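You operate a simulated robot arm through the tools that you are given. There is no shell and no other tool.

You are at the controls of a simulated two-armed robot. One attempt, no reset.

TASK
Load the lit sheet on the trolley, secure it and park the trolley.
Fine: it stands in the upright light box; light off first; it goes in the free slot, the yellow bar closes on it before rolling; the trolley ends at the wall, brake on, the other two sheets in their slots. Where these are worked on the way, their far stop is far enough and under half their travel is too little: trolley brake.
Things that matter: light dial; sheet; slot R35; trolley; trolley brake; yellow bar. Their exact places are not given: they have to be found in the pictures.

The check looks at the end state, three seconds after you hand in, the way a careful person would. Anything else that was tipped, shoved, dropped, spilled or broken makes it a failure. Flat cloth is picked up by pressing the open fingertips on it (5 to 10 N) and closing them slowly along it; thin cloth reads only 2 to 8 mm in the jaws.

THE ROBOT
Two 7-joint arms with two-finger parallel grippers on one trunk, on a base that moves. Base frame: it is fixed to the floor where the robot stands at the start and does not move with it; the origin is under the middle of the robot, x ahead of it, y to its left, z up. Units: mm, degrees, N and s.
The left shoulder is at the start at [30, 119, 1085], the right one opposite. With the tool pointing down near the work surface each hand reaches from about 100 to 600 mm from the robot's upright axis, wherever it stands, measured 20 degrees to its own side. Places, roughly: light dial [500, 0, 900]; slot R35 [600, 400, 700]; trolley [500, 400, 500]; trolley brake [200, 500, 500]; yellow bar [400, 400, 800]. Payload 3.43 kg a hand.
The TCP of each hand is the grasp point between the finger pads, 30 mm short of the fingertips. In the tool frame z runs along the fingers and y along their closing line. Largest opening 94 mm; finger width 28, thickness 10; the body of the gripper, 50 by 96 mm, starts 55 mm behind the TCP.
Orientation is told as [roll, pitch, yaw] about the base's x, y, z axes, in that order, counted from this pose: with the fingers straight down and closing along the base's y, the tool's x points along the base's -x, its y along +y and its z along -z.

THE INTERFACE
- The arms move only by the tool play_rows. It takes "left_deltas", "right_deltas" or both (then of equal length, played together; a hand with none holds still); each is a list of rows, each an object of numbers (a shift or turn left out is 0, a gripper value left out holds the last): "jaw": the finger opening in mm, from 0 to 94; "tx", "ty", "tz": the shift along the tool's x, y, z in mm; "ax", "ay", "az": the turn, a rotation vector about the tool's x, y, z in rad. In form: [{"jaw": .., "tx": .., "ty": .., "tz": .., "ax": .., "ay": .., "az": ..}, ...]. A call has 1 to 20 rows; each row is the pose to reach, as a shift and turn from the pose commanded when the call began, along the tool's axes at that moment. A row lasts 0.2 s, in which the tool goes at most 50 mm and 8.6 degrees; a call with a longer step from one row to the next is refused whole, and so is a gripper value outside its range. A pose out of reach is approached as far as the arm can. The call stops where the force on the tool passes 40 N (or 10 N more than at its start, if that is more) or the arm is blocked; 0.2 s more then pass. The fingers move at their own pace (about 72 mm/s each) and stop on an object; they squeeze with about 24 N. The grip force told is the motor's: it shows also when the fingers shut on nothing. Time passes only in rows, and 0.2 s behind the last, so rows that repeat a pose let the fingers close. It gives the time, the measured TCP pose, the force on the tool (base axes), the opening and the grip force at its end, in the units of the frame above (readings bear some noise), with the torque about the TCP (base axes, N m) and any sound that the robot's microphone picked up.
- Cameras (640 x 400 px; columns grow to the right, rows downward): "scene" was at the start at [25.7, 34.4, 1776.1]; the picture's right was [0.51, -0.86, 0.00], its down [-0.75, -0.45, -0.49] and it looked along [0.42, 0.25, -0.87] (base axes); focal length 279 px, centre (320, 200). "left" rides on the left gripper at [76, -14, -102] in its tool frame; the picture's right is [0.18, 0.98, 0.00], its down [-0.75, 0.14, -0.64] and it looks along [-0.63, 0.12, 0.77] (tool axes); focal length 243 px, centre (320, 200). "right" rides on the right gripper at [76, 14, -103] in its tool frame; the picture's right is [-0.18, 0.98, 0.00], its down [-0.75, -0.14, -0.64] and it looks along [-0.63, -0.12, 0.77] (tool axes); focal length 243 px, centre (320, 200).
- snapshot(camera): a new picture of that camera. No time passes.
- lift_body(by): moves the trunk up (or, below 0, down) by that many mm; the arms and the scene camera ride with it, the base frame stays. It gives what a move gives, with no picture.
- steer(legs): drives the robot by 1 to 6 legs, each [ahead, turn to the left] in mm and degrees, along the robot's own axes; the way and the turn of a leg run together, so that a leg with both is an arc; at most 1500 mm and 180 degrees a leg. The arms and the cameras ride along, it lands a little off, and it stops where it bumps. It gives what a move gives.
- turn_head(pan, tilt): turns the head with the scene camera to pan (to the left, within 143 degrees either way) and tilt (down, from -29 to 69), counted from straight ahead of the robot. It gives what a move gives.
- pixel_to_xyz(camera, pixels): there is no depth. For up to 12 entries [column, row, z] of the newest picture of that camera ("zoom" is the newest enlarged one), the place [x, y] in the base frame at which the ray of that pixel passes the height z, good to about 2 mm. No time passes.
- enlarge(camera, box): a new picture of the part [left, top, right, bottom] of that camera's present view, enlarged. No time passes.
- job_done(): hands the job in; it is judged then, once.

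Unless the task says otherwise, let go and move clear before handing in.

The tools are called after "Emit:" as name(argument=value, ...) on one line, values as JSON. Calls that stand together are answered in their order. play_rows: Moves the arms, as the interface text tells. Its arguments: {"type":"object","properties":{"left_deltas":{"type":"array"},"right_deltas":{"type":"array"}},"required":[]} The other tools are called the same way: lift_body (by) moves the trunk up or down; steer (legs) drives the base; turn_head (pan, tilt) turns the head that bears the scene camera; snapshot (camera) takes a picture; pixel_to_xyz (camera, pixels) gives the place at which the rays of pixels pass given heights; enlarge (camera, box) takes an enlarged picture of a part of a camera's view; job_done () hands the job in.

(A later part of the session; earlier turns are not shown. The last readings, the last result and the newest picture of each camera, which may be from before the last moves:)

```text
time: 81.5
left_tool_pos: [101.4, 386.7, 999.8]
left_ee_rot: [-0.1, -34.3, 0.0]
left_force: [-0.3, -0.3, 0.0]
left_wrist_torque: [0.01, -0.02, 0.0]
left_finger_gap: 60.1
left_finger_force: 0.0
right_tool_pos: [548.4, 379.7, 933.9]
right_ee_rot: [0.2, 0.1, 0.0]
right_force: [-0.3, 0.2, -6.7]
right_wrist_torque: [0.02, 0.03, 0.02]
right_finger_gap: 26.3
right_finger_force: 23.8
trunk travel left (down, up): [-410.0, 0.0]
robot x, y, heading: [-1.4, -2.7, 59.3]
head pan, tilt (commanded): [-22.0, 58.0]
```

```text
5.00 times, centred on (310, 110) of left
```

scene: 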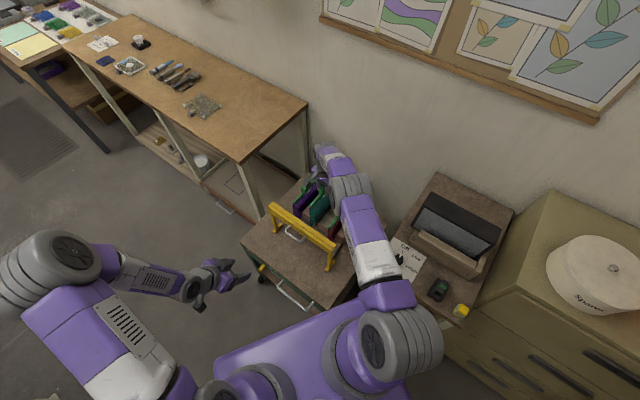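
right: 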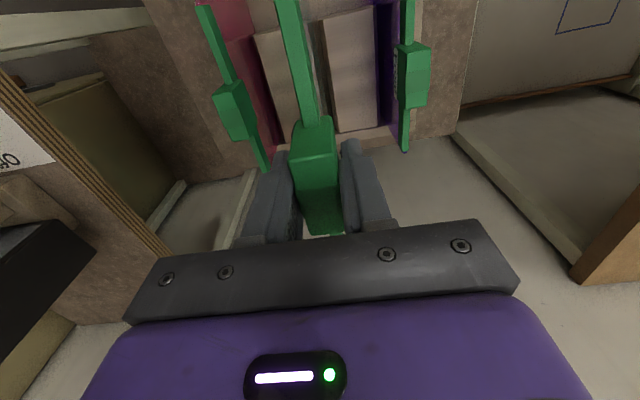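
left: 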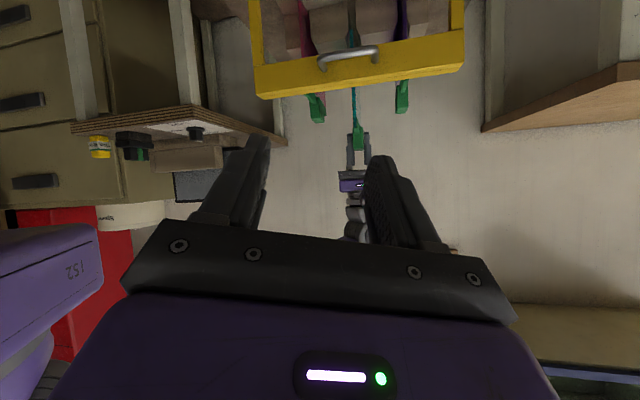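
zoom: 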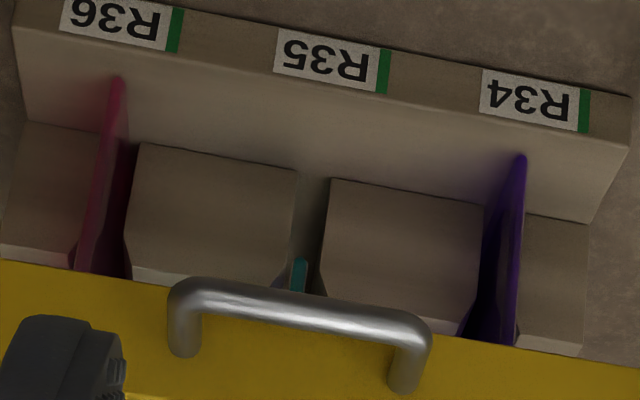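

The hand is at [548,380,934] with the sheet slightly -y again. I'll shift +3 mm in x and y and lower the trunk 60 mm.

Emit:
play_rows(right_deltas=[{"tx": -3, "ty": 3}, {"tx": -3, "ty": 3}, {"tx": -3, "ty": 3, "tz": -10}])

Emit:
lift_body(by=-60)

Emit:
snapshot(camera="left")

Emit:
enlarge(camera="left", box=[240, 50, 390, 210])

```text
time: 82.3
left_tool_pos: [101.2, 386.1, 1001.0]
left_ee_rot: [-0.1, -34.4, -0.1]
left_force: [-0.2, -0.2, -0.2]
left_wrist_torque: [0.03, -0.02, -0.01]
left_finger_gap: 59.8
left_finger_force: 0.0
right_tool_pos: [550.1, 381.3, 943.4]
right_ee_rot: [0.2, 0.0, 0.1]
right_force: [0.0, 0.1, -6.9]
right_wrist_torque: [-0.01, 0.02, 0.01]
right_finger_gap: 26.5
right_finger_force: 24.4
trunk travel left (down, up): [-410.0, 0.0]
robot x, y, heading: [0.6, 1.4, 58.9]
head pan, tilt (commanded): [-22.0, 58.0]
```

```text
time: 83.3
left_tool_pos: [100.4, 386.2, 940.4]
left_ee_rot: [0.0, -34.5, 0.0]
left_force: [0.2, -0.3, -0.3]
left_wrist_torque: [-0.01, -0.03, -0.02]
left_finger_gap: 60.1
left_finger_force: 0.1
right_tool_pos: [550.1, 382.9, 882.7]
right_ee_rot: [0.3, 0.0, 0.0]
right_force: [-0.3, -0.7, -5.9]
right_wrist_torque: [-0.01, 0.04, -0.02]
right_finger_gap: 26.4
right_finger_force: 24.1
trunk travel left (down, up): [-350.0, 60.0]
robot x, y, heading: [-0.1, -3.0, 59.3]
head pan, tilt (commanded): [-22.0, 58.0]
```

```text
taken
```

left: 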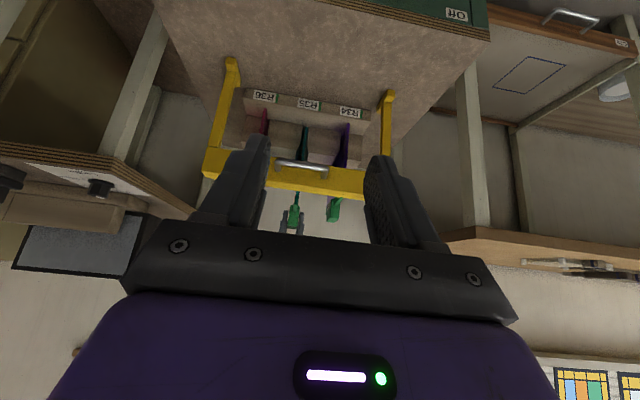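

```text
2.50 times, centred on (315, 130) of left
```

zoom: 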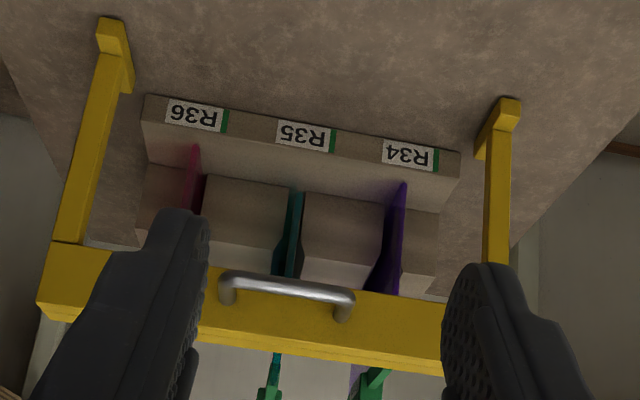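

The sheet is well inside the slot at TCP z≈883. Since the trunk is lower now, I'll recheck elbow clearance over the red sheet with the left camera.

Emit:
play_rows(left_deltas=[{"az": 0.13}, {"az": 0.26}, {"az": 0.39}, {"az": 0.39}])

Emit:
play_rows(left_deltas=[{"ay": -0.13}, {"ay": -0.26}, {"ay": -0.26}])

Emit:
snapshot(camera="left")

Emit:
snapshot(camera="scene")

```text
time: 84.3
left_tool_pos: [100.3, 386.0, 939.8]
left_ee_rot: [14.7, -31.5, -26.6]
left_force: [-0.6, 0.5, -0.6]
left_wrist_torque: [-0.03, 0.0, -0.01]
left_finger_gap: 59.7
left_finger_force: 0.0
right_tool_pos: [549.8, 384.2, 883.2]
right_ee_rot: [0.3, 0.0, 0.0]
right_force: [0.5, -0.3, -6.0]
right_wrist_torque: [-0.02, 0.03, -0.01]
right_finger_gap: 26.6
right_finger_force: 23.7
trunk travel left (down, up): [-350.0, 60.0]
robot x, y, heading: [0.2, 0.1, 59.1]
head pan, tilt (commanded): [-22.0, 58.0]
```

```text
time: 85.1
left_tool_pos: [102.4, 385.5, 939.1]
left_ee_rot: [17.9, -45.8, -31.7]
left_force: [-0.2, 0.0, -0.1]
left_wrist_torque: [0.03, -0.01, 0.0]
left_finger_gap: 59.9
left_finger_force: 0.1
right_tool_pos: [549.8, 382.3, 882.9]
right_ee_rot: [0.2, 0.0, 0.0]
right_force: [1.5, 0.2, -5.8]
right_wrist_torque: [0.01, 0.01, -0.03]
right_finger_gap: 26.2
right_finger_force: 23.6
trunk travel left (down, up): [-350.0, 60.0]
robot x, y, heading: [0.1, 0.1, 59.4]
head pan, tilt (commanded): [-22.0, 58.0]
```

```text
taken
```

left: 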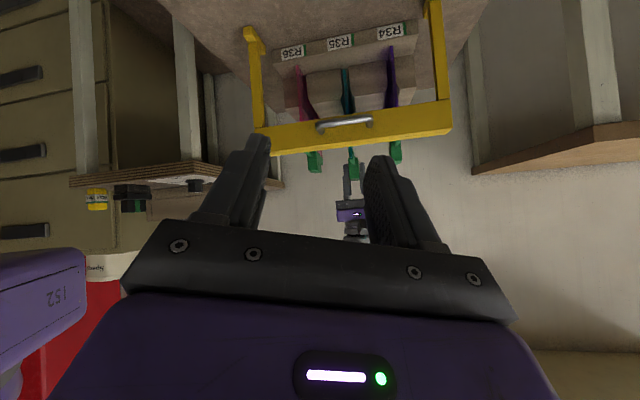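

```text
taken
```

scene: 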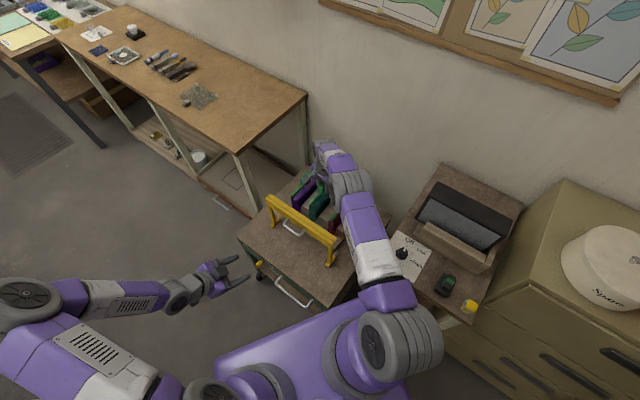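

It is clear: nothing between the red tab at (315,160) and row 230. I'll restore the left view and lower the sheet a further 24 mm.

Emit:
play_rows(left_deltas=[{"ay": 0.13}, {"ay": 0.26}, {"ay": 0.26}])

Emit:
play_rows(left_deltas=[{"az": -0.13}, {"az": -0.26}, {"az": -0.39}, {"az": -0.39}, {"az": -0.39}, {"az": -0.39}], right_deltas=[{"tz": 5}, {"tz": 10}, {"tz": 15}, {"tz": 19}, {"tz": 22}, {"tz": 24}])

Emit:
enlarge(camera="left", box=[240, 50, 390, 210])

```text
time: 85.9
left_tool_pos: [100.7, 387.1, 940.6]
left_ee_rot: [14.5, -31.4, -26.3]
left_force: [0.1, 0.4, 0.7]
left_wrist_torque: [0.01, 0.0, 0.03]
left_finger_gap: 59.9
left_finger_force: 0.0
right_tool_pos: [550.1, 383.1, 883.2]
right_ee_rot: [0.1, 0.1, 0.0]
right_force: [-0.3, 0.2, -6.8]
right_wrist_torque: [-0.04, 0.0, -0.01]
right_finger_gap: 26.5
right_finger_force: 23.8
trunk travel left (down, up): [-350.0, 60.0]
robot x, y, heading: [0.9, 2.5, 59.1]
head pan, tilt (commanded): [-22.0, 58.0]
```

```text
time: 87.3
left_tool_pos: [100.9, 385.0, 940.4]
left_ee_rot: [0.0, -34.2, 0.1]
left_force: [0.9, 0.3, -1.1]
left_wrist_torque: [-0.05, -0.01, 0.01]
left_finger_gap: 59.8
left_finger_force: 0.1
right_tool_pos: [551.5, 382.1, 859.2]
right_ee_rot: [0.4, 0.1, 0.1]
right_force: [-0.3, -0.5, -6.6]
right_wrist_torque: [0.0, 0.03, 0.01]
right_finger_gap: 26.5
right_finger_force: 23.7
trunk travel left (down, up): [-350.0, 60.0]
robot x, y, heading: [1.5, 1.7, 58.9]
head pan, tilt (commanded): [-22.0, 58.0]
```

```text
2.50 times, centred on (315, 130) of left
```

zoom: 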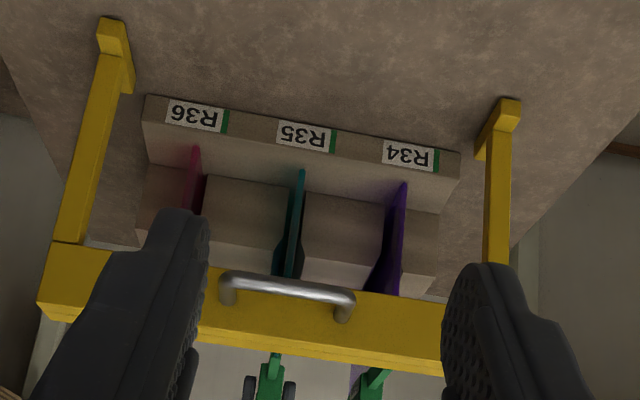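

The front corner is nearly level with its neighbours ((302,170), against the red/purple line at ~165). I'll go down 4 mm at a time and watch for the weight to come off.

Emit:
play_rows(right_deltas=[{"tz": 2}, {"tz": 4}, {"tz": 4}])

Emit:
play_rows(right_deltas=[{"tz": 2}, {"tz": 4}, {"tz": 4}])

```text
time: 88.1
left_tool_pos: [100.1, 383.9, 940.0]
left_ee_rot: [0.0, -34.3, 0.1]
left_force: [0.4, -0.6, 0.7]
left_wrist_torque: [0.01, 0.01, -0.01]
left_finger_gap: 60.0
left_finger_force: 0.2
right_tool_pos: [549.5, 383.4, 856.6]
right_ee_rot: [0.2, -0.1, 0.0]
right_force: [-0.1, 0.1, -6.1]
right_wrist_torque: [0.02, 0.04, 0.01]
right_finger_gap: 26.3
right_finger_force: 23.8
trunk travel left (down, up): [-350.0, 60.0]
robot x, y, heading: [1.0, 0.4, 59.1]
head pan, tilt (commanded): [-22.0, 58.0]
```

```text
time: 88.9
left_tool_pos: [99.2, 384.6, 940.6]
left_ee_rot: [0.1, -34.5, 0.0]
left_force: [-0.3, -0.1, 0.2]
left_wrist_torque: [0.0, 0.01, 0.0]
left_finger_gap: 60.2
left_finger_force: 0.1
right_tool_pos: [551.3, 384.2, 853.9]
right_ee_rot: [0.5, -0.3, 0.1]
right_force: [3.1, 0.1, 13.3]
right_wrist_torque: [-0.01, 0.65, 0.07]
right_finger_gap: 26.2
right_finger_force: 24.6
trunk travel left (down, up): [-350.0, 60.0]
robot x, y, heading: [-2.1, -2.1, 59.4]
head pan, tilt (commanded): [-22.0, 58.0]
```

The sheet has bottomed out (force now +13 N at z≈854). I'll ease off 1.5 mm, open the jaws, and check that it stands before rising.

Emit:
play_rows(right_deltas=[{"tz": -1.5}, {"tz": -1.5, "jaw": 40}, {"tz": -1.5, "jaw": 56}, {"tz": -1.5, "jaw": 56}])

Emit:
snapshot(camera="right")

Emit:
enlarge(camera="left", box=[240, 50, 390, 230])

```text
time: 89.9
left_tool_pos: [100.7, 385.3, 939.1]
left_ee_rot: [0.0, -34.4, 0.0]
left_force: [-0.2, -0.2, -0.2]
left_wrist_torque: [0.02, -0.01, -0.01]
left_finger_gap: 59.9
left_finger_force: 0.1
right_tool_pos: [550.1, 382.1, 854.7]
right_ee_rot: [0.3, 0.1, 0.0]
right_force: [0.4, 1.2, -0.1]
right_wrist_torque: [-0.01, -0.01, 0.04]
right_finger_gap: 56.0
right_finger_force: 0.0
trunk travel left (down, up): [-350.0, 60.0]
robot x, y, heading: [3.4, -0.5, 59.4]
head pan, tilt (commanded): [-22.0, 58.0]
```

```text
taken
```

right: 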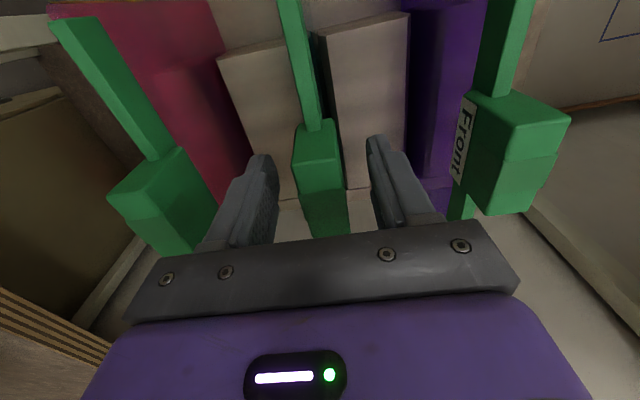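

```text
2.22 times, centred on (315, 140) of left
```

zoom: 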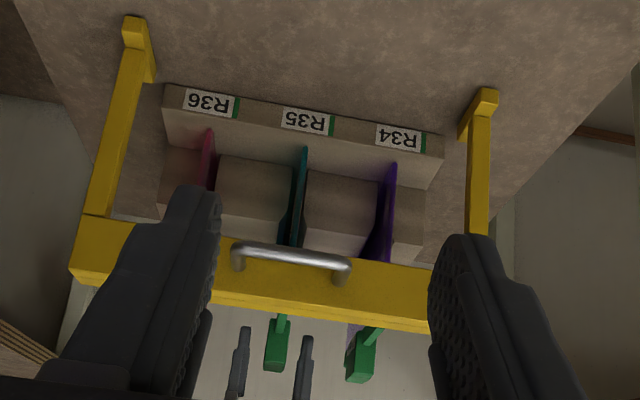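

The sheet stands free and upright between the opened fingers. I'll raise the right hand straight up and then check the rack.

Emit:
play_rows(right_deltas=[{"tz": -10}, {"tz": -25}, {"tz": -50}, {"tz": -80}, {"tz": -115}, {"tz": -150}, {"tz": -185}, {"tz": -210}, {"tz": -235, "tx": 20}, {"tz": -260, "tx": 50}, {"tz": -280, "tx": 80}])

Emit:
snapshot(camera="right")

Emit:
snapshot(camera="left")

Emit:
snapshot(camera="scene")

Emit:
enlarge(camera="scene", box=[240, 150, 370, 280])

```text
time: 92.3
left_tool_pos: [100.0, 384.3, 940.0]
left_ee_rot: [0.0, -34.4, 0.0]
left_force: [0.1, -0.1, -0.3]
left_wrist_torque: [-0.01, 0.01, 0.03]
left_finger_gap: 60.0
left_finger_force: 0.0
right_tool_pos: [468.2, 381.0, 1134.4]
right_ee_rot: [0.2, -0.1, 0.1]
right_force: [0.1, -0.3, -0.3]
right_wrist_torque: [0.0, 0.0, -0.02]
right_finger_gap: 56.0
right_finger_force: 0.0
trunk travel left (down, up): [-350.0, 60.0]
robot x, y, heading: [-2.7, -0.4, 59.2]
head pan, tilt (commanded): [-22.0, 58.0]
```

```text
taken
```

right: 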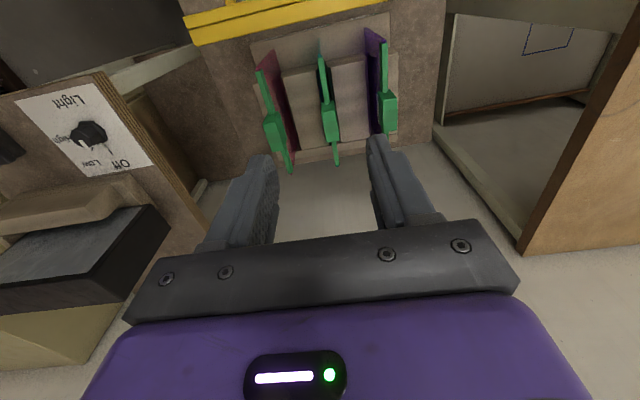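

```text
taken
```

left: 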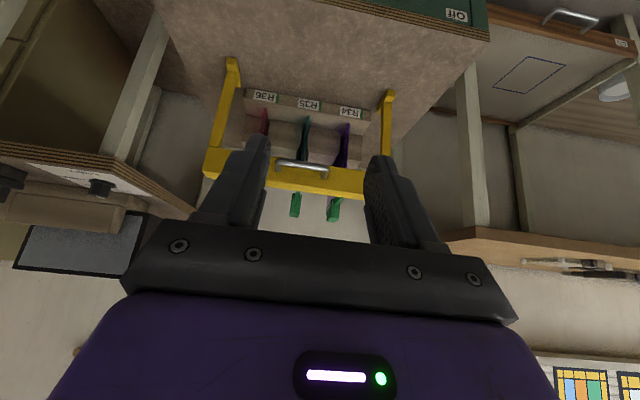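

```text
taken
```

scene: 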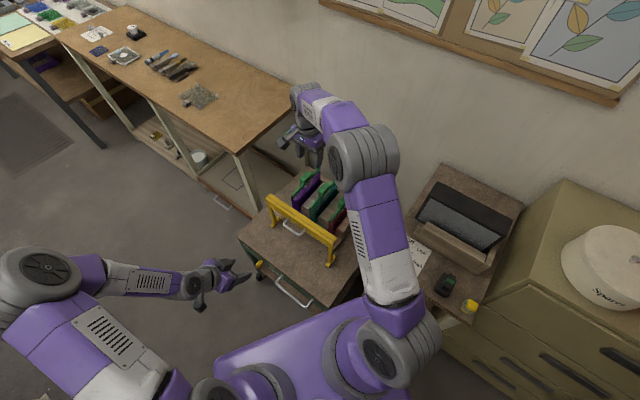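

```text
3.08 times, centred on (305, 215) of scene
```

zoom: 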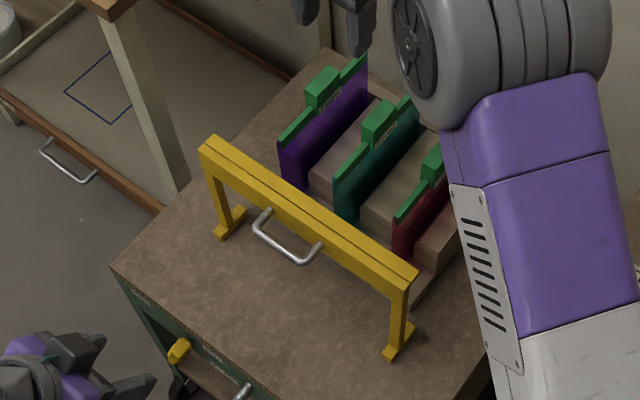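

All three sheets now stand in line in R34/R35/R36, with tabs aligned. Next is the yellow bar. I'll triangulate its feet, legs and beam to learn how it hinges.

Emit:
pixel_to_xyz(camera="scene", pixels=[[275.8, 222, 595], [275.8, 222, 610], [330.3, 264.4, 595], [330.3, 264.4, 610], [268, 197, 820], [268, 197, 840], [335, 238, 820], [335, 238, 840], [292, 231, 780], [292, 231, 800]])

Emit:
pixel_to_xyz(camera="left", pixels=[[231.7, 65.7, 595], [231.7, 65.7, 610], [389, 95, 595], [389, 95, 610], [207, 155, 820], [207, 155, 840], [362, 180, 820], [362, 180, 840], [300, 167, 780], [300, 167, 800]])

Emit:
enlarge(camera="scene", box=[255, 180, 345, 270])

Emit:
enlarge(camera="left", box=[190, 45, 280, 185])

Emit:
enlarge(camera="right", box=[160, 0, 440, 200])

```text
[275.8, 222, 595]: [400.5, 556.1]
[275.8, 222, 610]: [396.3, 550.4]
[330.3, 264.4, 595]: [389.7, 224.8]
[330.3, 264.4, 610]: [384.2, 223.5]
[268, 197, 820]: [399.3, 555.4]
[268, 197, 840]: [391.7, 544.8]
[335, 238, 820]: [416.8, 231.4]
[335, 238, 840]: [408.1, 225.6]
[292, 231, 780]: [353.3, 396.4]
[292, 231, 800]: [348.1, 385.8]
```

```text
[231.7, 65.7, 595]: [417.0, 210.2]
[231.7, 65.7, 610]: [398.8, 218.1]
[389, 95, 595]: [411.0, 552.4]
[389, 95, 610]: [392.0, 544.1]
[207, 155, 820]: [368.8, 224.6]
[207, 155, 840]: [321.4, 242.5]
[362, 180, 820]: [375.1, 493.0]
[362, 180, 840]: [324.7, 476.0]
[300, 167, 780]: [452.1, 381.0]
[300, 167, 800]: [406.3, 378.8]
```

```text
4.44 times, centred on (300, 225) of scene
```

zoom: 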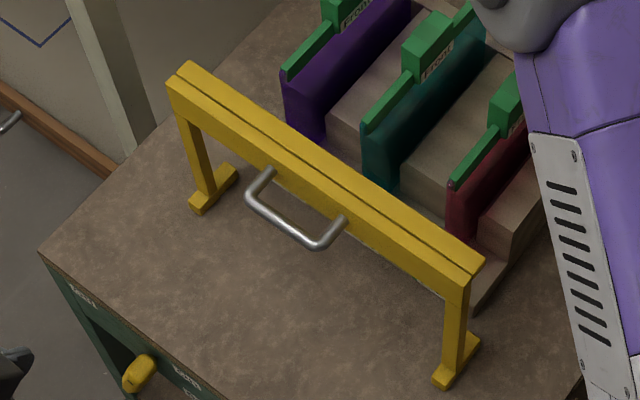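

```text
2.86 times, centred on (235, 115) of left
```

zoom: 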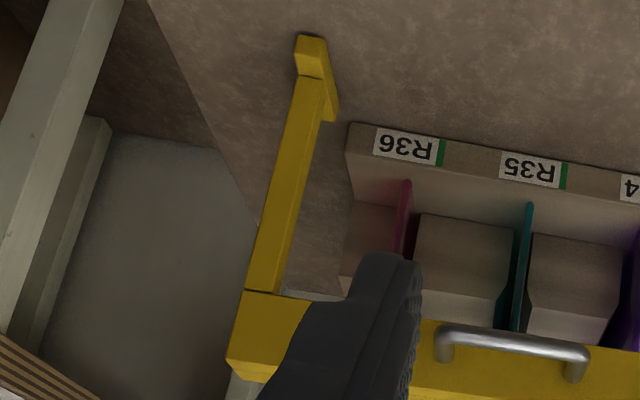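

```text
2.00 times, centred on (300, 100) of right
```

zoom: 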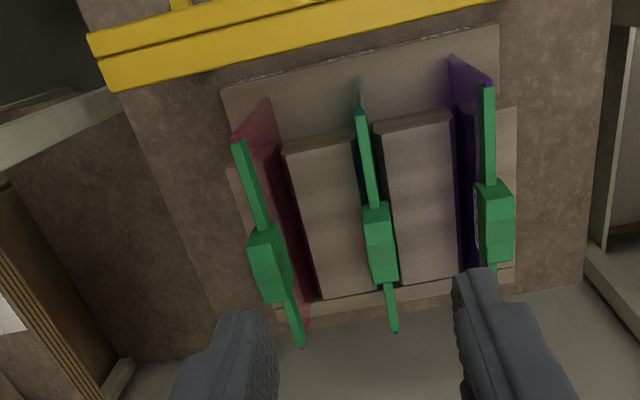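

The feet are directly beneath the beam (x≈395, z≈600), so the frame stands upright as a portal with a handle on the robot's side. I'll move the left camera closer to a leg to see how it is jointed.

Emit:
play_rows(left_deltas=[{"tx": -15, "ty": 24, "tz": 22}, {"tx": -30, "ty": 48, "tz": 45}, {"tx": -45, "ty": 72, "tz": 67}, {"tx": -60, "ty": 95, "tz": 90}, {"tx": -60, "ty": 95, "tz": 90}])

Emit:
snapshot(camera="left")

Emit:
enlarge(camera="left", box=[230, 20, 430, 240])

```text
time: 93.5
left_tool_pos: [199.9, 478.4, 900.1]
left_ee_rot: [-0.1, -34.4, 0.0]
left_force: [0.1, -1.1, -0.1]
left_wrist_torque: [0.0, 0.0, 0.01]
left_finger_gap: 60.0
left_finger_force: 0.0
right_tool_pos: [470.2, 381.6, 1135.3]
right_ee_rot: [0.3, 0.0, 0.0]
right_force: [-1.1, -0.3, 0.9]
right_wrist_torque: [0.0, -0.03, 0.0]
right_finger_gap: 56.0
right_finger_force: 0.0
trunk travel left (down, up): [-350.0, 60.0]
robot x, y, heading: [-1.4, 0.7, 59.2]
head pan, tilt (commanded): [-22.0, 58.0]
```

```text
taken
```

left: 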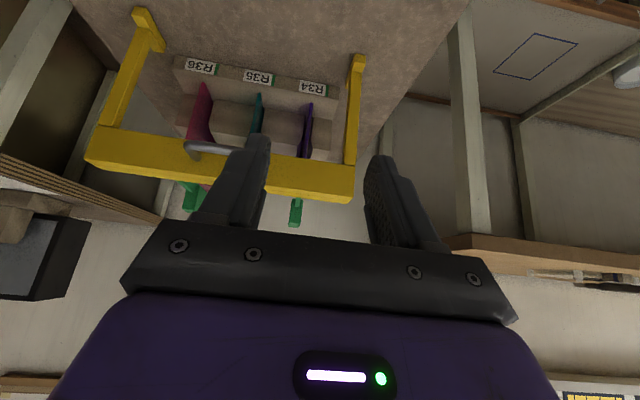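

```text
1.82 times, centred on (330, 130) of left
```

zoom: 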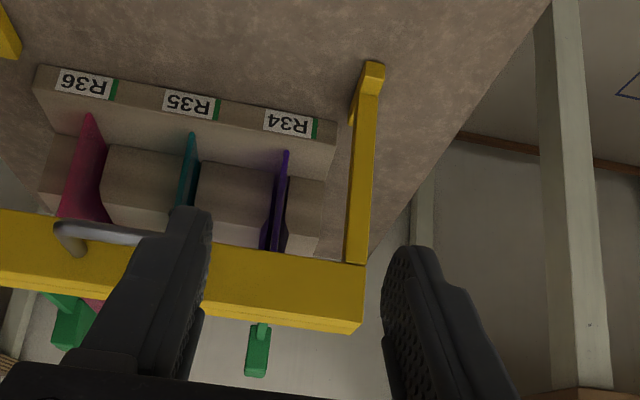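

The legs stand outside the rack's sides, so the portal either slides or tips toward the sheets. I'll measure the beam's height range against the rails and tabs.

Emit:
pixel_to_xyz(camera="left", pixels=[[354.7, 165.7, 790], [354.7, 165.7, 800], [354.7, 165.7, 810], [353, 196, 820], [353, 196, 830], [353, 196, 840], [353, 196, 850], [353, 198, 845], [296, 222, 850], [296, 222, 860], [300, 200, 820]])

Emit:
pixel_to_xyz(camera="right", pixels=[[200, 30, 840], [200, 45, 840], [200, 18, 840], [200, 45, 800], [325, 55, 820], [330, 130, 850], [375, 92, 850]])

Emit:
enlarge(camera="right", box=[160, 0, 420, 80])

```text
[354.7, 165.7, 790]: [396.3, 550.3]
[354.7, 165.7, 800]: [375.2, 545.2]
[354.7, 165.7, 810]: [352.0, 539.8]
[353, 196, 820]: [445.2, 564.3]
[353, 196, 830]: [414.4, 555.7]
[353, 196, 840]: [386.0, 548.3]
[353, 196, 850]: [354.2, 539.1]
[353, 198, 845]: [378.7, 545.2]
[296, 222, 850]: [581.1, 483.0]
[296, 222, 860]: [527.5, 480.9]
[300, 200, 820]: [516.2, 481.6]
```

```text
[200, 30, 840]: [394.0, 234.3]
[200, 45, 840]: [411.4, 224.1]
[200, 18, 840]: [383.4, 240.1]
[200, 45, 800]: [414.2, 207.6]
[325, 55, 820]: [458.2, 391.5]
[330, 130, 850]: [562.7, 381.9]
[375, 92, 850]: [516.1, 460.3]
```

```text
2.46 times, centred on (290, 40) of right
```

zoom: 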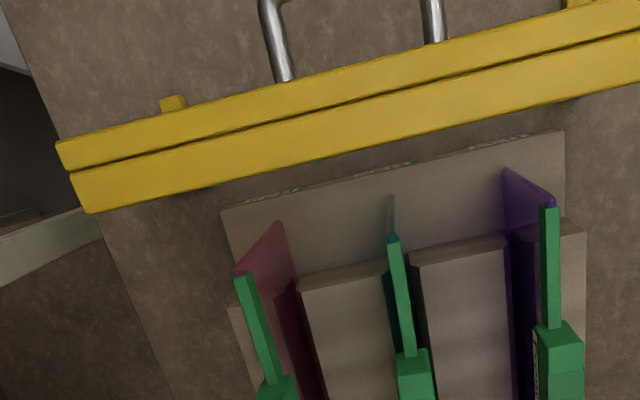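

The beam spans x 383-411 and z 795-840, with rails at x≈463. Moving it about 50 mm toward the sheets closes it on their front edges. The handle crossbar triangulates to about [341,377,825]. I'll bring the right hand above it with its closing line along x (yaw +90°).

Emit:
play_rows(right_deltas=[{"tx": 11, "tz": 8, "az": -0.13}, {"tx": 22, "tz": 18, "az": -0.26}, {"tx": 33, "tz": 30, "az": -0.39}, {"tx": 44, "tz": 42, "az": -0.52}, {"tx": 55, "tz": 54, "az": -0.65}, {"tx": 66, "tz": 68, "az": -0.78}, {"tx": 77, "tz": 82, "az": -0.91}, {"tx": 88, "tz": 96, "az": -1.04}, {"tx": 99, "tz": 110, "az": -1.17}, {"tx": 110, "tz": 125, "az": -1.3}, {"tx": 120, "tz": 140, "az": -1.43}, {"tx": 127, "tz": 155, "az": -1.5708}, {"tx": 127, "tz": 155, "az": -1.5708}])

Emit:
snapshot(camera="right")

Emit:
snapshot(camera="left")

Emit:
snapshot(camera="scene")

```text
time: 96.3
left_tool_pos: [200.6, 478.8, 899.7]
left_ee_rot: [0.0, -34.4, 0.1]
left_force: [-0.8, 0.6, 0.5]
left_wrist_torque: [-0.02, 0.0, -0.01]
left_finger_gap: 60.2
left_finger_force: 0.1
right_tool_pos: [342.7, 382.5, 978.1]
right_ee_rot: [0.0, -0.3, 90.1]
right_force: [0.4, -0.4, 0.9]
right_wrist_torque: [0.03, 0.03, -0.03]
right_finger_gap: 56.3
right_finger_force: 0.0
trunk travel left (down, up): [-350.0, 60.0]
robot x, y, heading: [1.0, -1.9, 59.2]
head pan, tilt (commanded): [-22.0, 58.0]
```

```text
taken
```

right: 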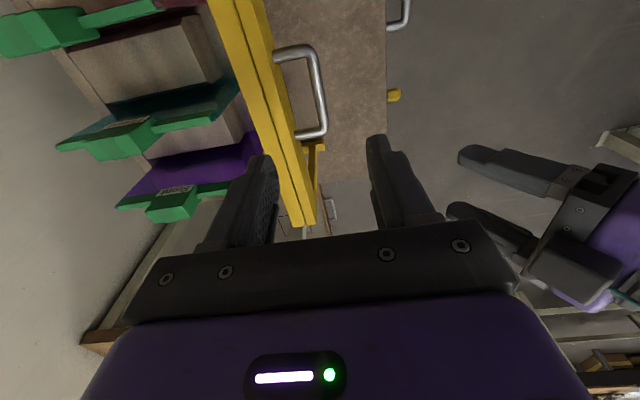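

```text
taken
```

left: 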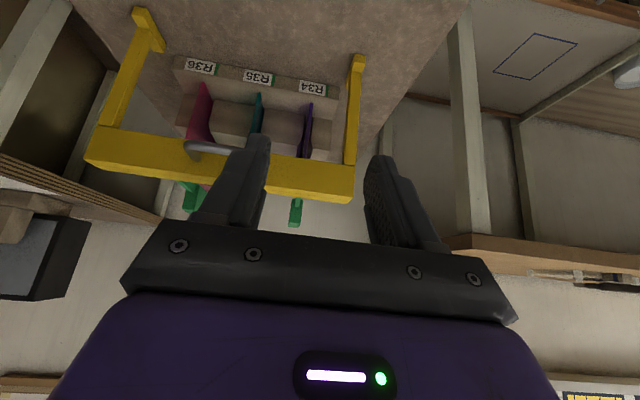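

```text
taken
```

scene: 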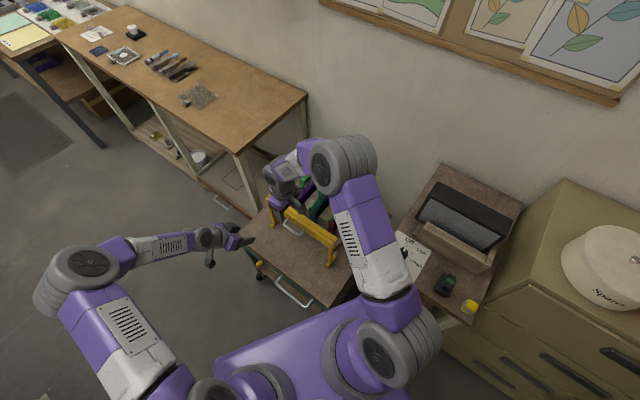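

The handle crossbar at (318,93) is right beneath the fingers. I'll cast it, and move the left hand back out of the way.

Emit:
pixel_to_xyz(camera="right", pixels=[[318, 93, 800], [318, 93, 815], [318, 93, 830], [302, 47, 820], [318, 137, 820], [262, 93, 840], [285, 93, 840], [297, 93, 800]])

Emit:
play_rows(left_deltas=[{"tx": 25, "tz": -20}, {"tx": 50, "tz": -40}, {"tx": 75, "tz": -60}, {"tx": 100, "tz": -80}])

Emit:
enlarge(camera="right", box=[200, 0, 420, 180])

```text
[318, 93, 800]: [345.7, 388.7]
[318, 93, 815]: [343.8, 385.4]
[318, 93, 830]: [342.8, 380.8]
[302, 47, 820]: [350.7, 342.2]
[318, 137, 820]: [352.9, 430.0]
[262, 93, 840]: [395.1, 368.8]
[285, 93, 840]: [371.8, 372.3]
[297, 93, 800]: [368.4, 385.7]
```

```text
time: 97.3
left_tool_pos: [72.1, 479.5, 909.9]
left_ee_rot: [0.0, -34.3, 0.1]
left_force: [-0.3, -0.1, -0.7]
left_wrist_torque: [-0.03, -0.01, 0.01]
left_finger_gap: 59.8
left_finger_force: 0.1
right_tool_pos: [343.0, 383.0, 980.2]
right_ee_rot: [-0.1, -0.3, 90.0]
right_force: [-0.7, -0.8, 0.0]
right_wrist_torque: [-0.02, -0.01, 0.04]
right_finger_gap: 56.0
right_finger_force: 0.1
trunk travel left (down, up): [-350.0, 60.0]
robot x, y, heading: [-0.6, 2.6, 58.9]
head pan, tilt (commanded): [-22.0, 58.0]
```

```text
2.22 times, centred on (310, 90) of right
```

zoom: 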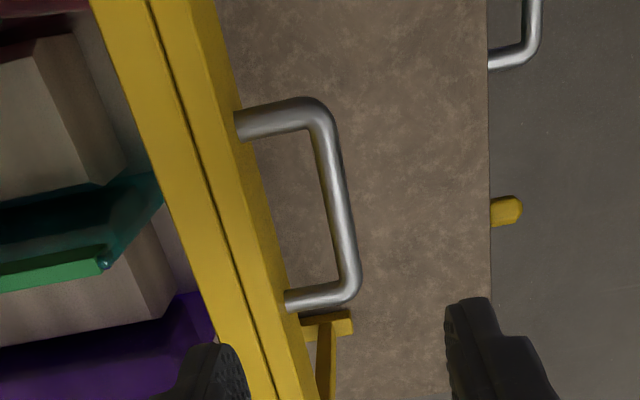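

The crossbar is about 12 mm thick and centred under the fingers. I'll narrow the jaws to 40 and descend around it.

Emit:
play_rows(right_deltas=[{"jaw": 40, "tz": 30}, {"tz": 60}, {"tz": 90}, {"tz": 110}, {"tz": 125}, {"tz": 135}, {"tz": 142}, {"tz": 142}])

Emit:
snapshot(camera="right")

Emit:
snapshot(camera="left")

Emit:
enlarge(camera="left", box=[170, 80, 350, 240])

```text
time: 99.1
left_tool_pos: [73.0, 480.3, 909.2]
left_ee_rot: [0.0, -34.4, 0.0]
left_force: [0.2, 1.3, 0.4]
left_wrist_torque: [-0.02, 0.02, 0.03]
left_finger_gap: 60.0
left_finger_force: 0.1
right_tool_pos: [344.1, 383.0, 835.0]
right_ee_rot: [0.0, -0.4, 90.0]
right_force: [-0.1, 0.9, -1.7]
right_wrist_torque: [-0.06, 0.01, 0.0]
right_finger_gap: 40.1
right_finger_force: 0.1
trunk travel left (down, up): [-350.0, 60.0]
robot x, y, heading: [-1.1, 2.5, 59.0]
head pan, tilt (commanded): [-22.0, 58.0]
```

```text
taken
```

right: 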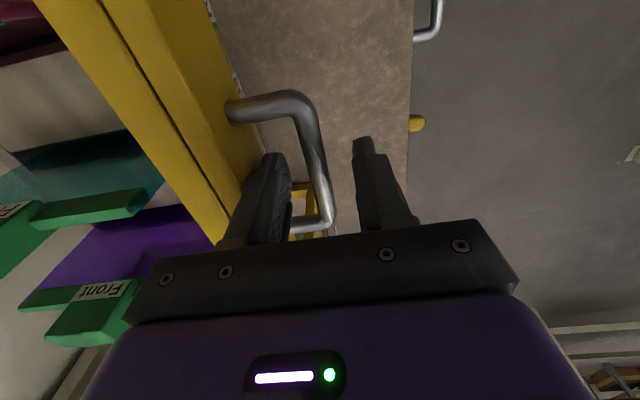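

```text
taken
```

left: 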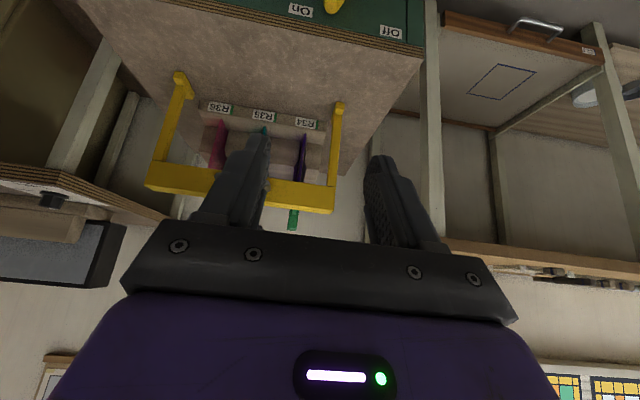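

```text
2.50 times, centred on (260, 160) of left
```

zoom: 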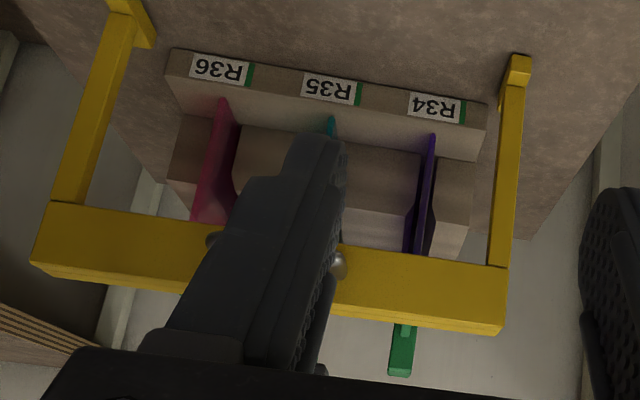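

The crossbar lies between the two fingers at (315,170). I'll close on it.

Emit:
play_rows(right_deltas=[{"jaw": 20}, {"jaw": 5}, {"jaw": 5}, {"jaw": 5}])

Emit:
snapshot(camera="right")

```text
time: 100.1
left_tool_pos: [73.6, 480.6, 909.7]
left_ee_rot: [0.1, -34.5, 0.0]
left_force: [0.0, -0.2, -0.3]
left_wrist_torque: [-0.01, 0.03, 0.01]
left_finger_gap: 60.1
left_finger_force: 0.0
right_tool_pos: [343.9, 384.8, 835.4]
right_ee_rot: [-0.1, -0.2, 90.1]
right_force: [3.7, -0.1, -1.8]
right_wrist_torque: [0.17, -0.04, 0.69]
right_finger_gap: 11.6
right_finger_force: 45.0
trunk travel left (down, up): [-350.0, 60.0]
robot x, y, heading: [-0.3, 3.4, 59.0]
head pan, tilt (commanded): [-22.0, 58.0]
```

```text
taken
```

right: 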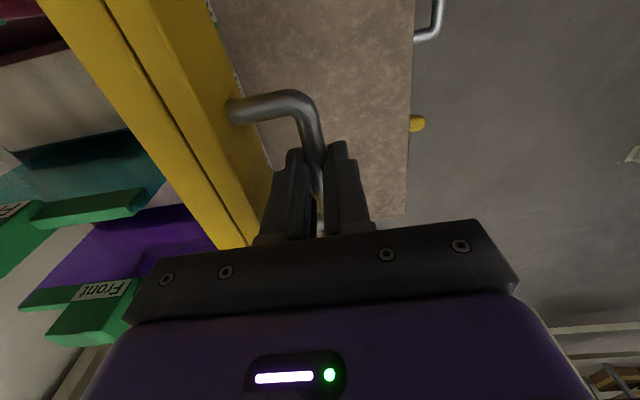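

The handle is gripped (11.6 mm). I'll try a small 10 mm push toward the sheets and read the reaction.

Emit:
play_rows(right_deltas=[{"ty": -4}, {"ty": -8}, {"ty": -10}, {"ty": -10}])

Emit:
enlarge(camera="left", box=[140, 50, 370, 240])

```text
time: 101.1
left_tool_pos: [73.8, 479.7, 909.2]
left_ee_rot: [0.0, -34.4, 0.0]
left_force: [1.0, -0.1, 0.0]
left_wrist_torque: [-0.01, -0.02, 0.03]
left_finger_gap: 59.9
left_finger_force: 0.1
right_tool_pos: [351.8, 384.6, 834.7]
right_ee_rot: [0.0, -0.2, 90.1]
right_force: [-2.4, 1.3, -7.0]
right_wrist_torque: [0.51, 0.06, 0.7]
right_finger_gap: 11.7
right_finger_force: 44.6
trunk travel left (down, up): [-350.0, 60.0]
robot x, y, heading: [-1.8, -2.7, 59.0]
head pan, tilt (commanded): [-22.0, 58.0]
```

```text
2.11 times, centred on (255, 145) of left
```

zoom: 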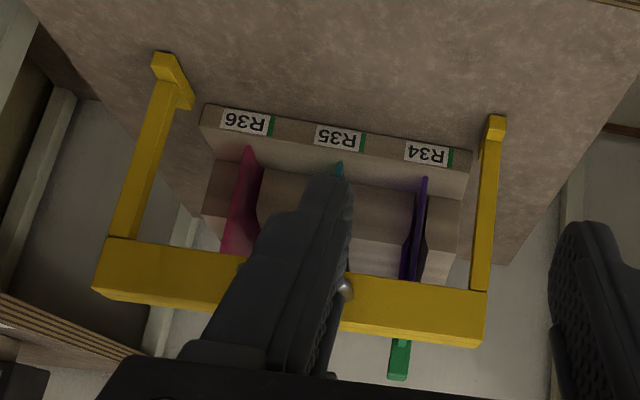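

It moved about 8-10 mm with light force. I'll push another 15 mm and compare the foot and beam in the same left-camera crop.

Emit:
play_rows(right_deltas=[{"ty": -5}, {"ty": -10}, {"ty": -15}, {"ty": -15}])

Emit:
enlarge(camera="left", box=[140, 50, 370, 240])

Emit:
snapshot(camera="right")

```text
time: 102.1
left_tool_pos: [71.8, 480.8, 909.3]
left_ee_rot: [-0.1, -34.3, 0.0]
left_force: [0.2, 0.1, -0.3]
left_wrist_torque: [0.02, 0.01, 0.0]
left_finger_gap: 60.0
left_finger_force: 0.0
right_tool_pos: [367.5, 383.6, 834.2]
right_ee_rot: [0.0, -0.2, 90.0]
right_force: [-2.8, 4.0, -21.4]
right_wrist_torque: [1.17, 0.06, 0.67]
right_finger_gap: 11.7
right_finger_force: 44.8
trunk travel left (down, up): [-350.0, 60.0]
robot x, y, heading: [2.8, -0.6, 59.0]
head pan, tilt (commanded): [-22.0, 58.0]
```

```text
2.11 times, centred on (255, 145) of left
```

zoom: 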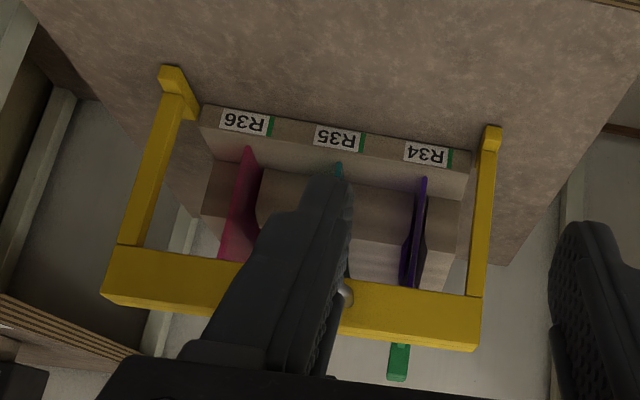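

```text
taken
```

right: 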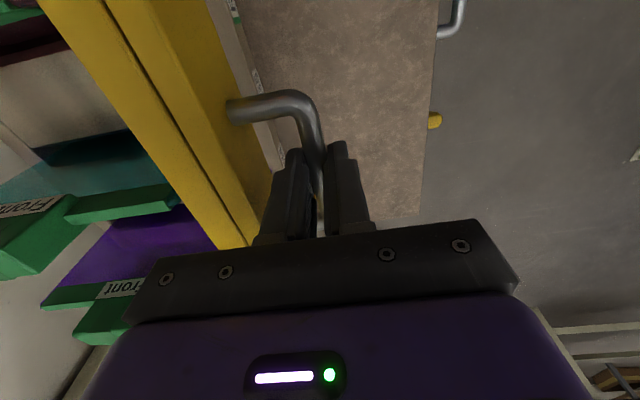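

The feet shifted along with the beam, so the portal slides toward the sheets. The downward force (-21 N) suggests the path drops slightly, so I'll lower the hand a few millimetres to relieve it.

Emit:
play_rows(right_deltas=[{"tz": 1.5}, {"tz": 3}, {"tz": 3}])

```text
time: 102.9
left_tool_pos: [72.6, 480.8, 909.6]
left_ee_rot: [0.0, -34.4, 0.0]
left_force: [0.1, 0.4, -0.2]
left_wrist_torque: [-0.02, 0.0, 0.01]
left_finger_gap: 60.0
left_finger_force: 0.1
right_tool_pos: [369.3, 383.3, 835.8]
right_ee_rot: [-0.1, -0.5, 90.1]
right_force: [0.2, 1.2, 16.4]
right_wrist_torque: [-1.27, -0.03, 0.67]
right_finger_gap: 11.7
right_finger_force: 44.6
trunk travel left (down, up): [-350.0, 60.0]
robot x, y, heading: [-1.9, -1.5, 59.3]
head pan, tilt (commanded): [-22.0, 58.0]
```

The z neutral point is about 1.5 mm lower, so it's simply a stiff horizontal slide. I'll balance that and continue pushing in small steps.

Emit:
play_rows(right_deltas=[{"tz": -1.3}, {"tz": -1.0, "ty": -4}, {"tz": -0.7, "ty": -8}, {"tz": -0.4, "ty": -12}, {"tz": -0.4, "ty": -12}])

Emit:
enlarge(camera="left", box=[140, 50, 370, 240])

```text
time: 104.1
left_tool_pos: [71.6, 479.6, 910.4]
left_ee_rot: [0.0, -34.5, 0.0]
left_force: [-0.4, 0.3, -0.1]
left_wrist_torque: [-0.01, 0.02, 0.02]
left_finger_gap: 60.2
left_finger_force: 0.1
right_tool_pos: [380.2, 383.6, 835.1]
right_ee_rot: [-0.2, -0.5, 90.0]
right_force: [-1.3, 6.4, 28.3]
right_wrist_torque: [-0.69, 0.01, 0.6]
right_finger_gap: 11.5
right_finger_force: 45.1
trunk travel left (down, up): [-350.0, 60.0]
robot x, y, heading: [3.7, 1.5, 59.1]
head pan, tilt (commanded): [-22.0, 58.0]
```

```text
2.11 times, centred on (255, 145) of left
```

zoom: 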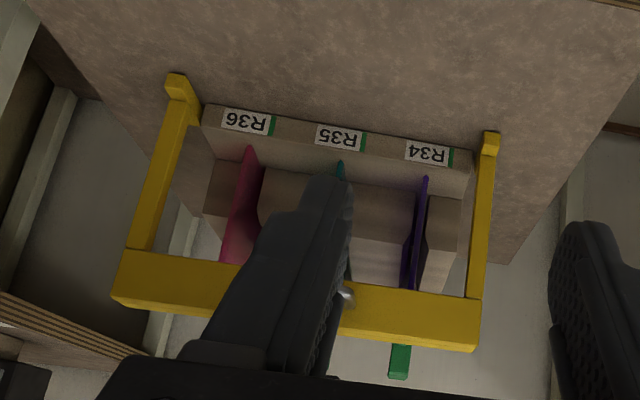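

It moves easily (fx about -1 N). Beam travel is about 36 mm so far. I'll raise 2 mm to relieve z and continue another 8 mm.

Emit:
play_rows(right_deltas=[{"tz": -1}, {"tz": -2}, {"tz": -2, "ty": -4}, {"tz": -2, "ty": -8}, {"tz": -2, "ty": -8}])

Emit:
enlarge(camera="left", box=[140, 50, 370, 240])

Emit:
snapshot(camera="right")

```text
time: 105.3
left_tool_pos: [73.0, 480.9, 910.4]
left_ee_rot: [0.0, -34.4, 0.1]
left_force: [-0.2, -0.3, 0.3]
left_wrist_torque: [0.01, 0.01, -0.02]
left_finger_gap: 60.0
left_finger_force: 0.1
right_tool_pos: [387.5, 384.8, 836.4]
right_ee_rot: [0.0, -0.3, 90.1]
right_force: [-2.7, 9.8, 8.3]
right_wrist_torque: [1.3, 0.03, 0.61]
right_finger_gap: 12.0
right_finger_force: 45.3
trunk travel left (down, up): [-350.0, 60.0]
robot x, y, heading: [-0.2, 0.6, 59.2]
head pan, tilt (commanded): [-22.0, 58.0]
```

```text
2.11 times, centred on (255, 145) of left
```

zoom: 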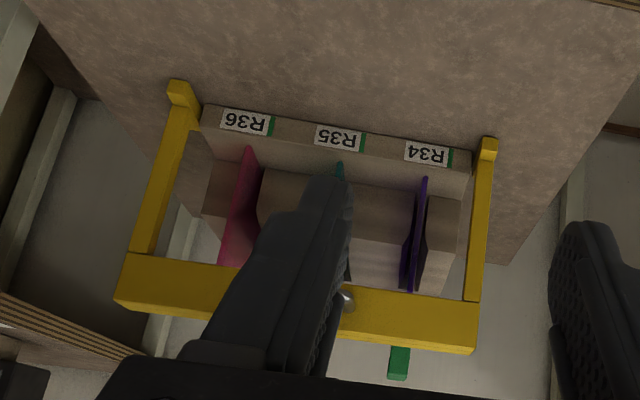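

```text
taken
```

right: 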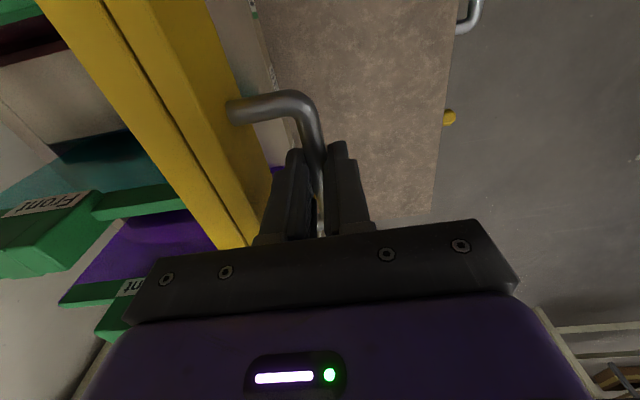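

The R35 rail's front end at (175,195) is now close to the beam. I'll continue in small steps until contact.

Emit:
play_rows(right_deltas=[{"ty": -2}, {"ty": -4}, {"ty": -4}])

Emit:
play_rows(right_deltas=[{"ty": -2}, {"ty": -4}, {"ty": -4}])

Emit:
snapshot(camera="right")

```text
time: 106.1
left_tool_pos: [73.0, 481.3, 909.7]
left_ee_rot: [-0.1, -34.4, 0.1]
left_force: [0.0, -0.9, -0.9]
left_wrist_torque: [0.0, 0.0, 0.0]
left_finger_gap: 60.0
left_finger_force: 0.1
right_tool_pos: [392.6, 384.0, 835.3]
right_ee_rot: [0.0, -0.2, 90.0]
right_force: [-2.7, 11.8, 3.1]
right_wrist_torque: [0.89, 0.04, 0.61]
right_finger_gap: 11.5
right_finger_force: 44.9
trunk travel left (down, up): [-350.0, 60.0]
robot x, y, heading: [3.6, -1.3, 59.0]
head pan, tilt (commanded): [-22.0, 58.0]
```

```text
time: 106.9
left_tool_pos: [72.0, 481.3, 909.0]
left_ee_rot: [-0.2, -34.4, 0.0]
left_force: [0.2, 0.0, -0.9]
left_wrist_torque: [0.01, 0.0, 0.0]
left_finger_gap: 60.1
left_finger_force: 0.1
right_tool_pos: [395.6, 384.5, 836.5]
right_ee_rot: [-0.1, -0.2, 90.0]
right_force: [-1.0, 12.4, 4.9]
right_wrist_torque: [-0.11, 0.06, 0.66]
right_finger_gap: 11.9
right_finger_force: 44.7
trunk travel left (down, up): [-350.0, 60.0]
robot x, y, heading: [1.0, -1.7, 58.9]
head pan, tilt (commanded): [-22.0, 58.0]
```

```text
taken
```

right: 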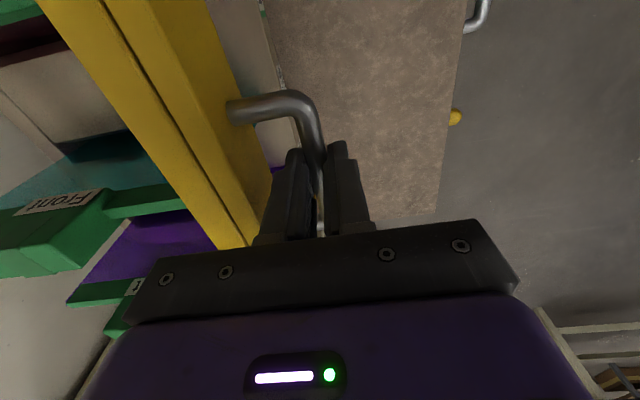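

There's still no resistance at 52 mm of travel. I'll go on in 4 mm steps while watching the rails.

Emit:
play_rows(right_deltas=[{"ty": -2}, {"ty": -4}, {"ty": -4}])

Emit:
play_rows(right_deltas=[{"ty": -2}, {"ty": -4}, {"ty": -4}])

Emit:
snapshot(camera="right")

Emit:
enlarge(camera="left", box=[140, 50, 370, 240])

```text
time: 107.7
left_tool_pos: [73.3, 479.9, 909.6]
left_ee_rot: [-0.1, -34.3, 0.1]
left_force: [0.2, 0.3, -0.2]
left_wrist_torque: [-0.01, -0.01, -0.02]
left_finger_gap: 60.1
left_finger_force: 0.0
right_tool_pos: [399.0, 384.0, 836.4]
right_ee_rot: [-0.1, -0.3, 90.0]
right_force: [-2.2, 13.4, 6.1]
right_wrist_torque: [-0.6, 0.09, 0.63]
right_finger_gap: 11.8
right_finger_force: 44.9
trunk travel left (down, up): [-350.0, 60.0]
robot x, y, heading: [0.1, -4.9, 58.9]
head pan, tilt (commanded): [-22.0, 58.0]
```

```text
time: 108.5
left_tool_pos: [73.6, 482.3, 909.9]
left_ee_rot: [-0.1, -34.4, 0.1]
left_force: [0.3, -0.5, 0.6]
left_wrist_torque: [0.02, 0.0, 0.0]
left_finger_gap: 59.9
left_finger_force: 0.1
right_tool_pos: [404.5, 384.8, 834.4]
right_ee_rot: [0.0, -0.3, 89.9]
right_force: [-2.7, 9.2, 1.9]
right_wrist_torque: [0.62, 0.02, 0.68]
right_finger_gap: 11.6
right_finger_force: 45.1
trunk travel left (down, up): [-350.0, 60.0]
robot x, y, heading: [0.1, 1.0, 59.1]
head pan, tilt (commanded): [-22.0, 58.0]
```

```text
taken
```

right: 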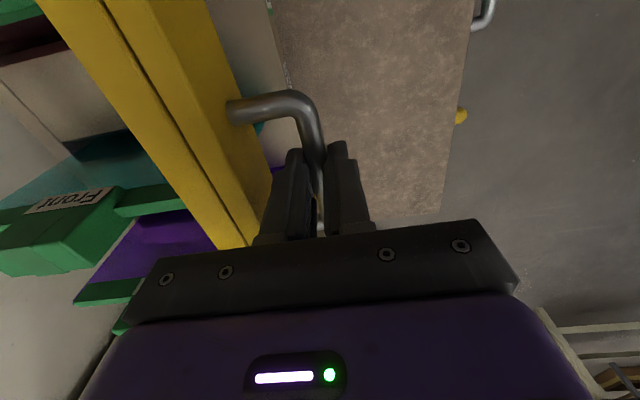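

```text
2.11 times, centred on (255, 145) of left
```

zoom: 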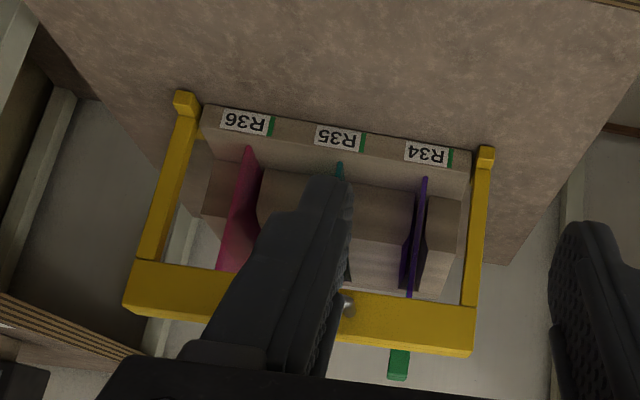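

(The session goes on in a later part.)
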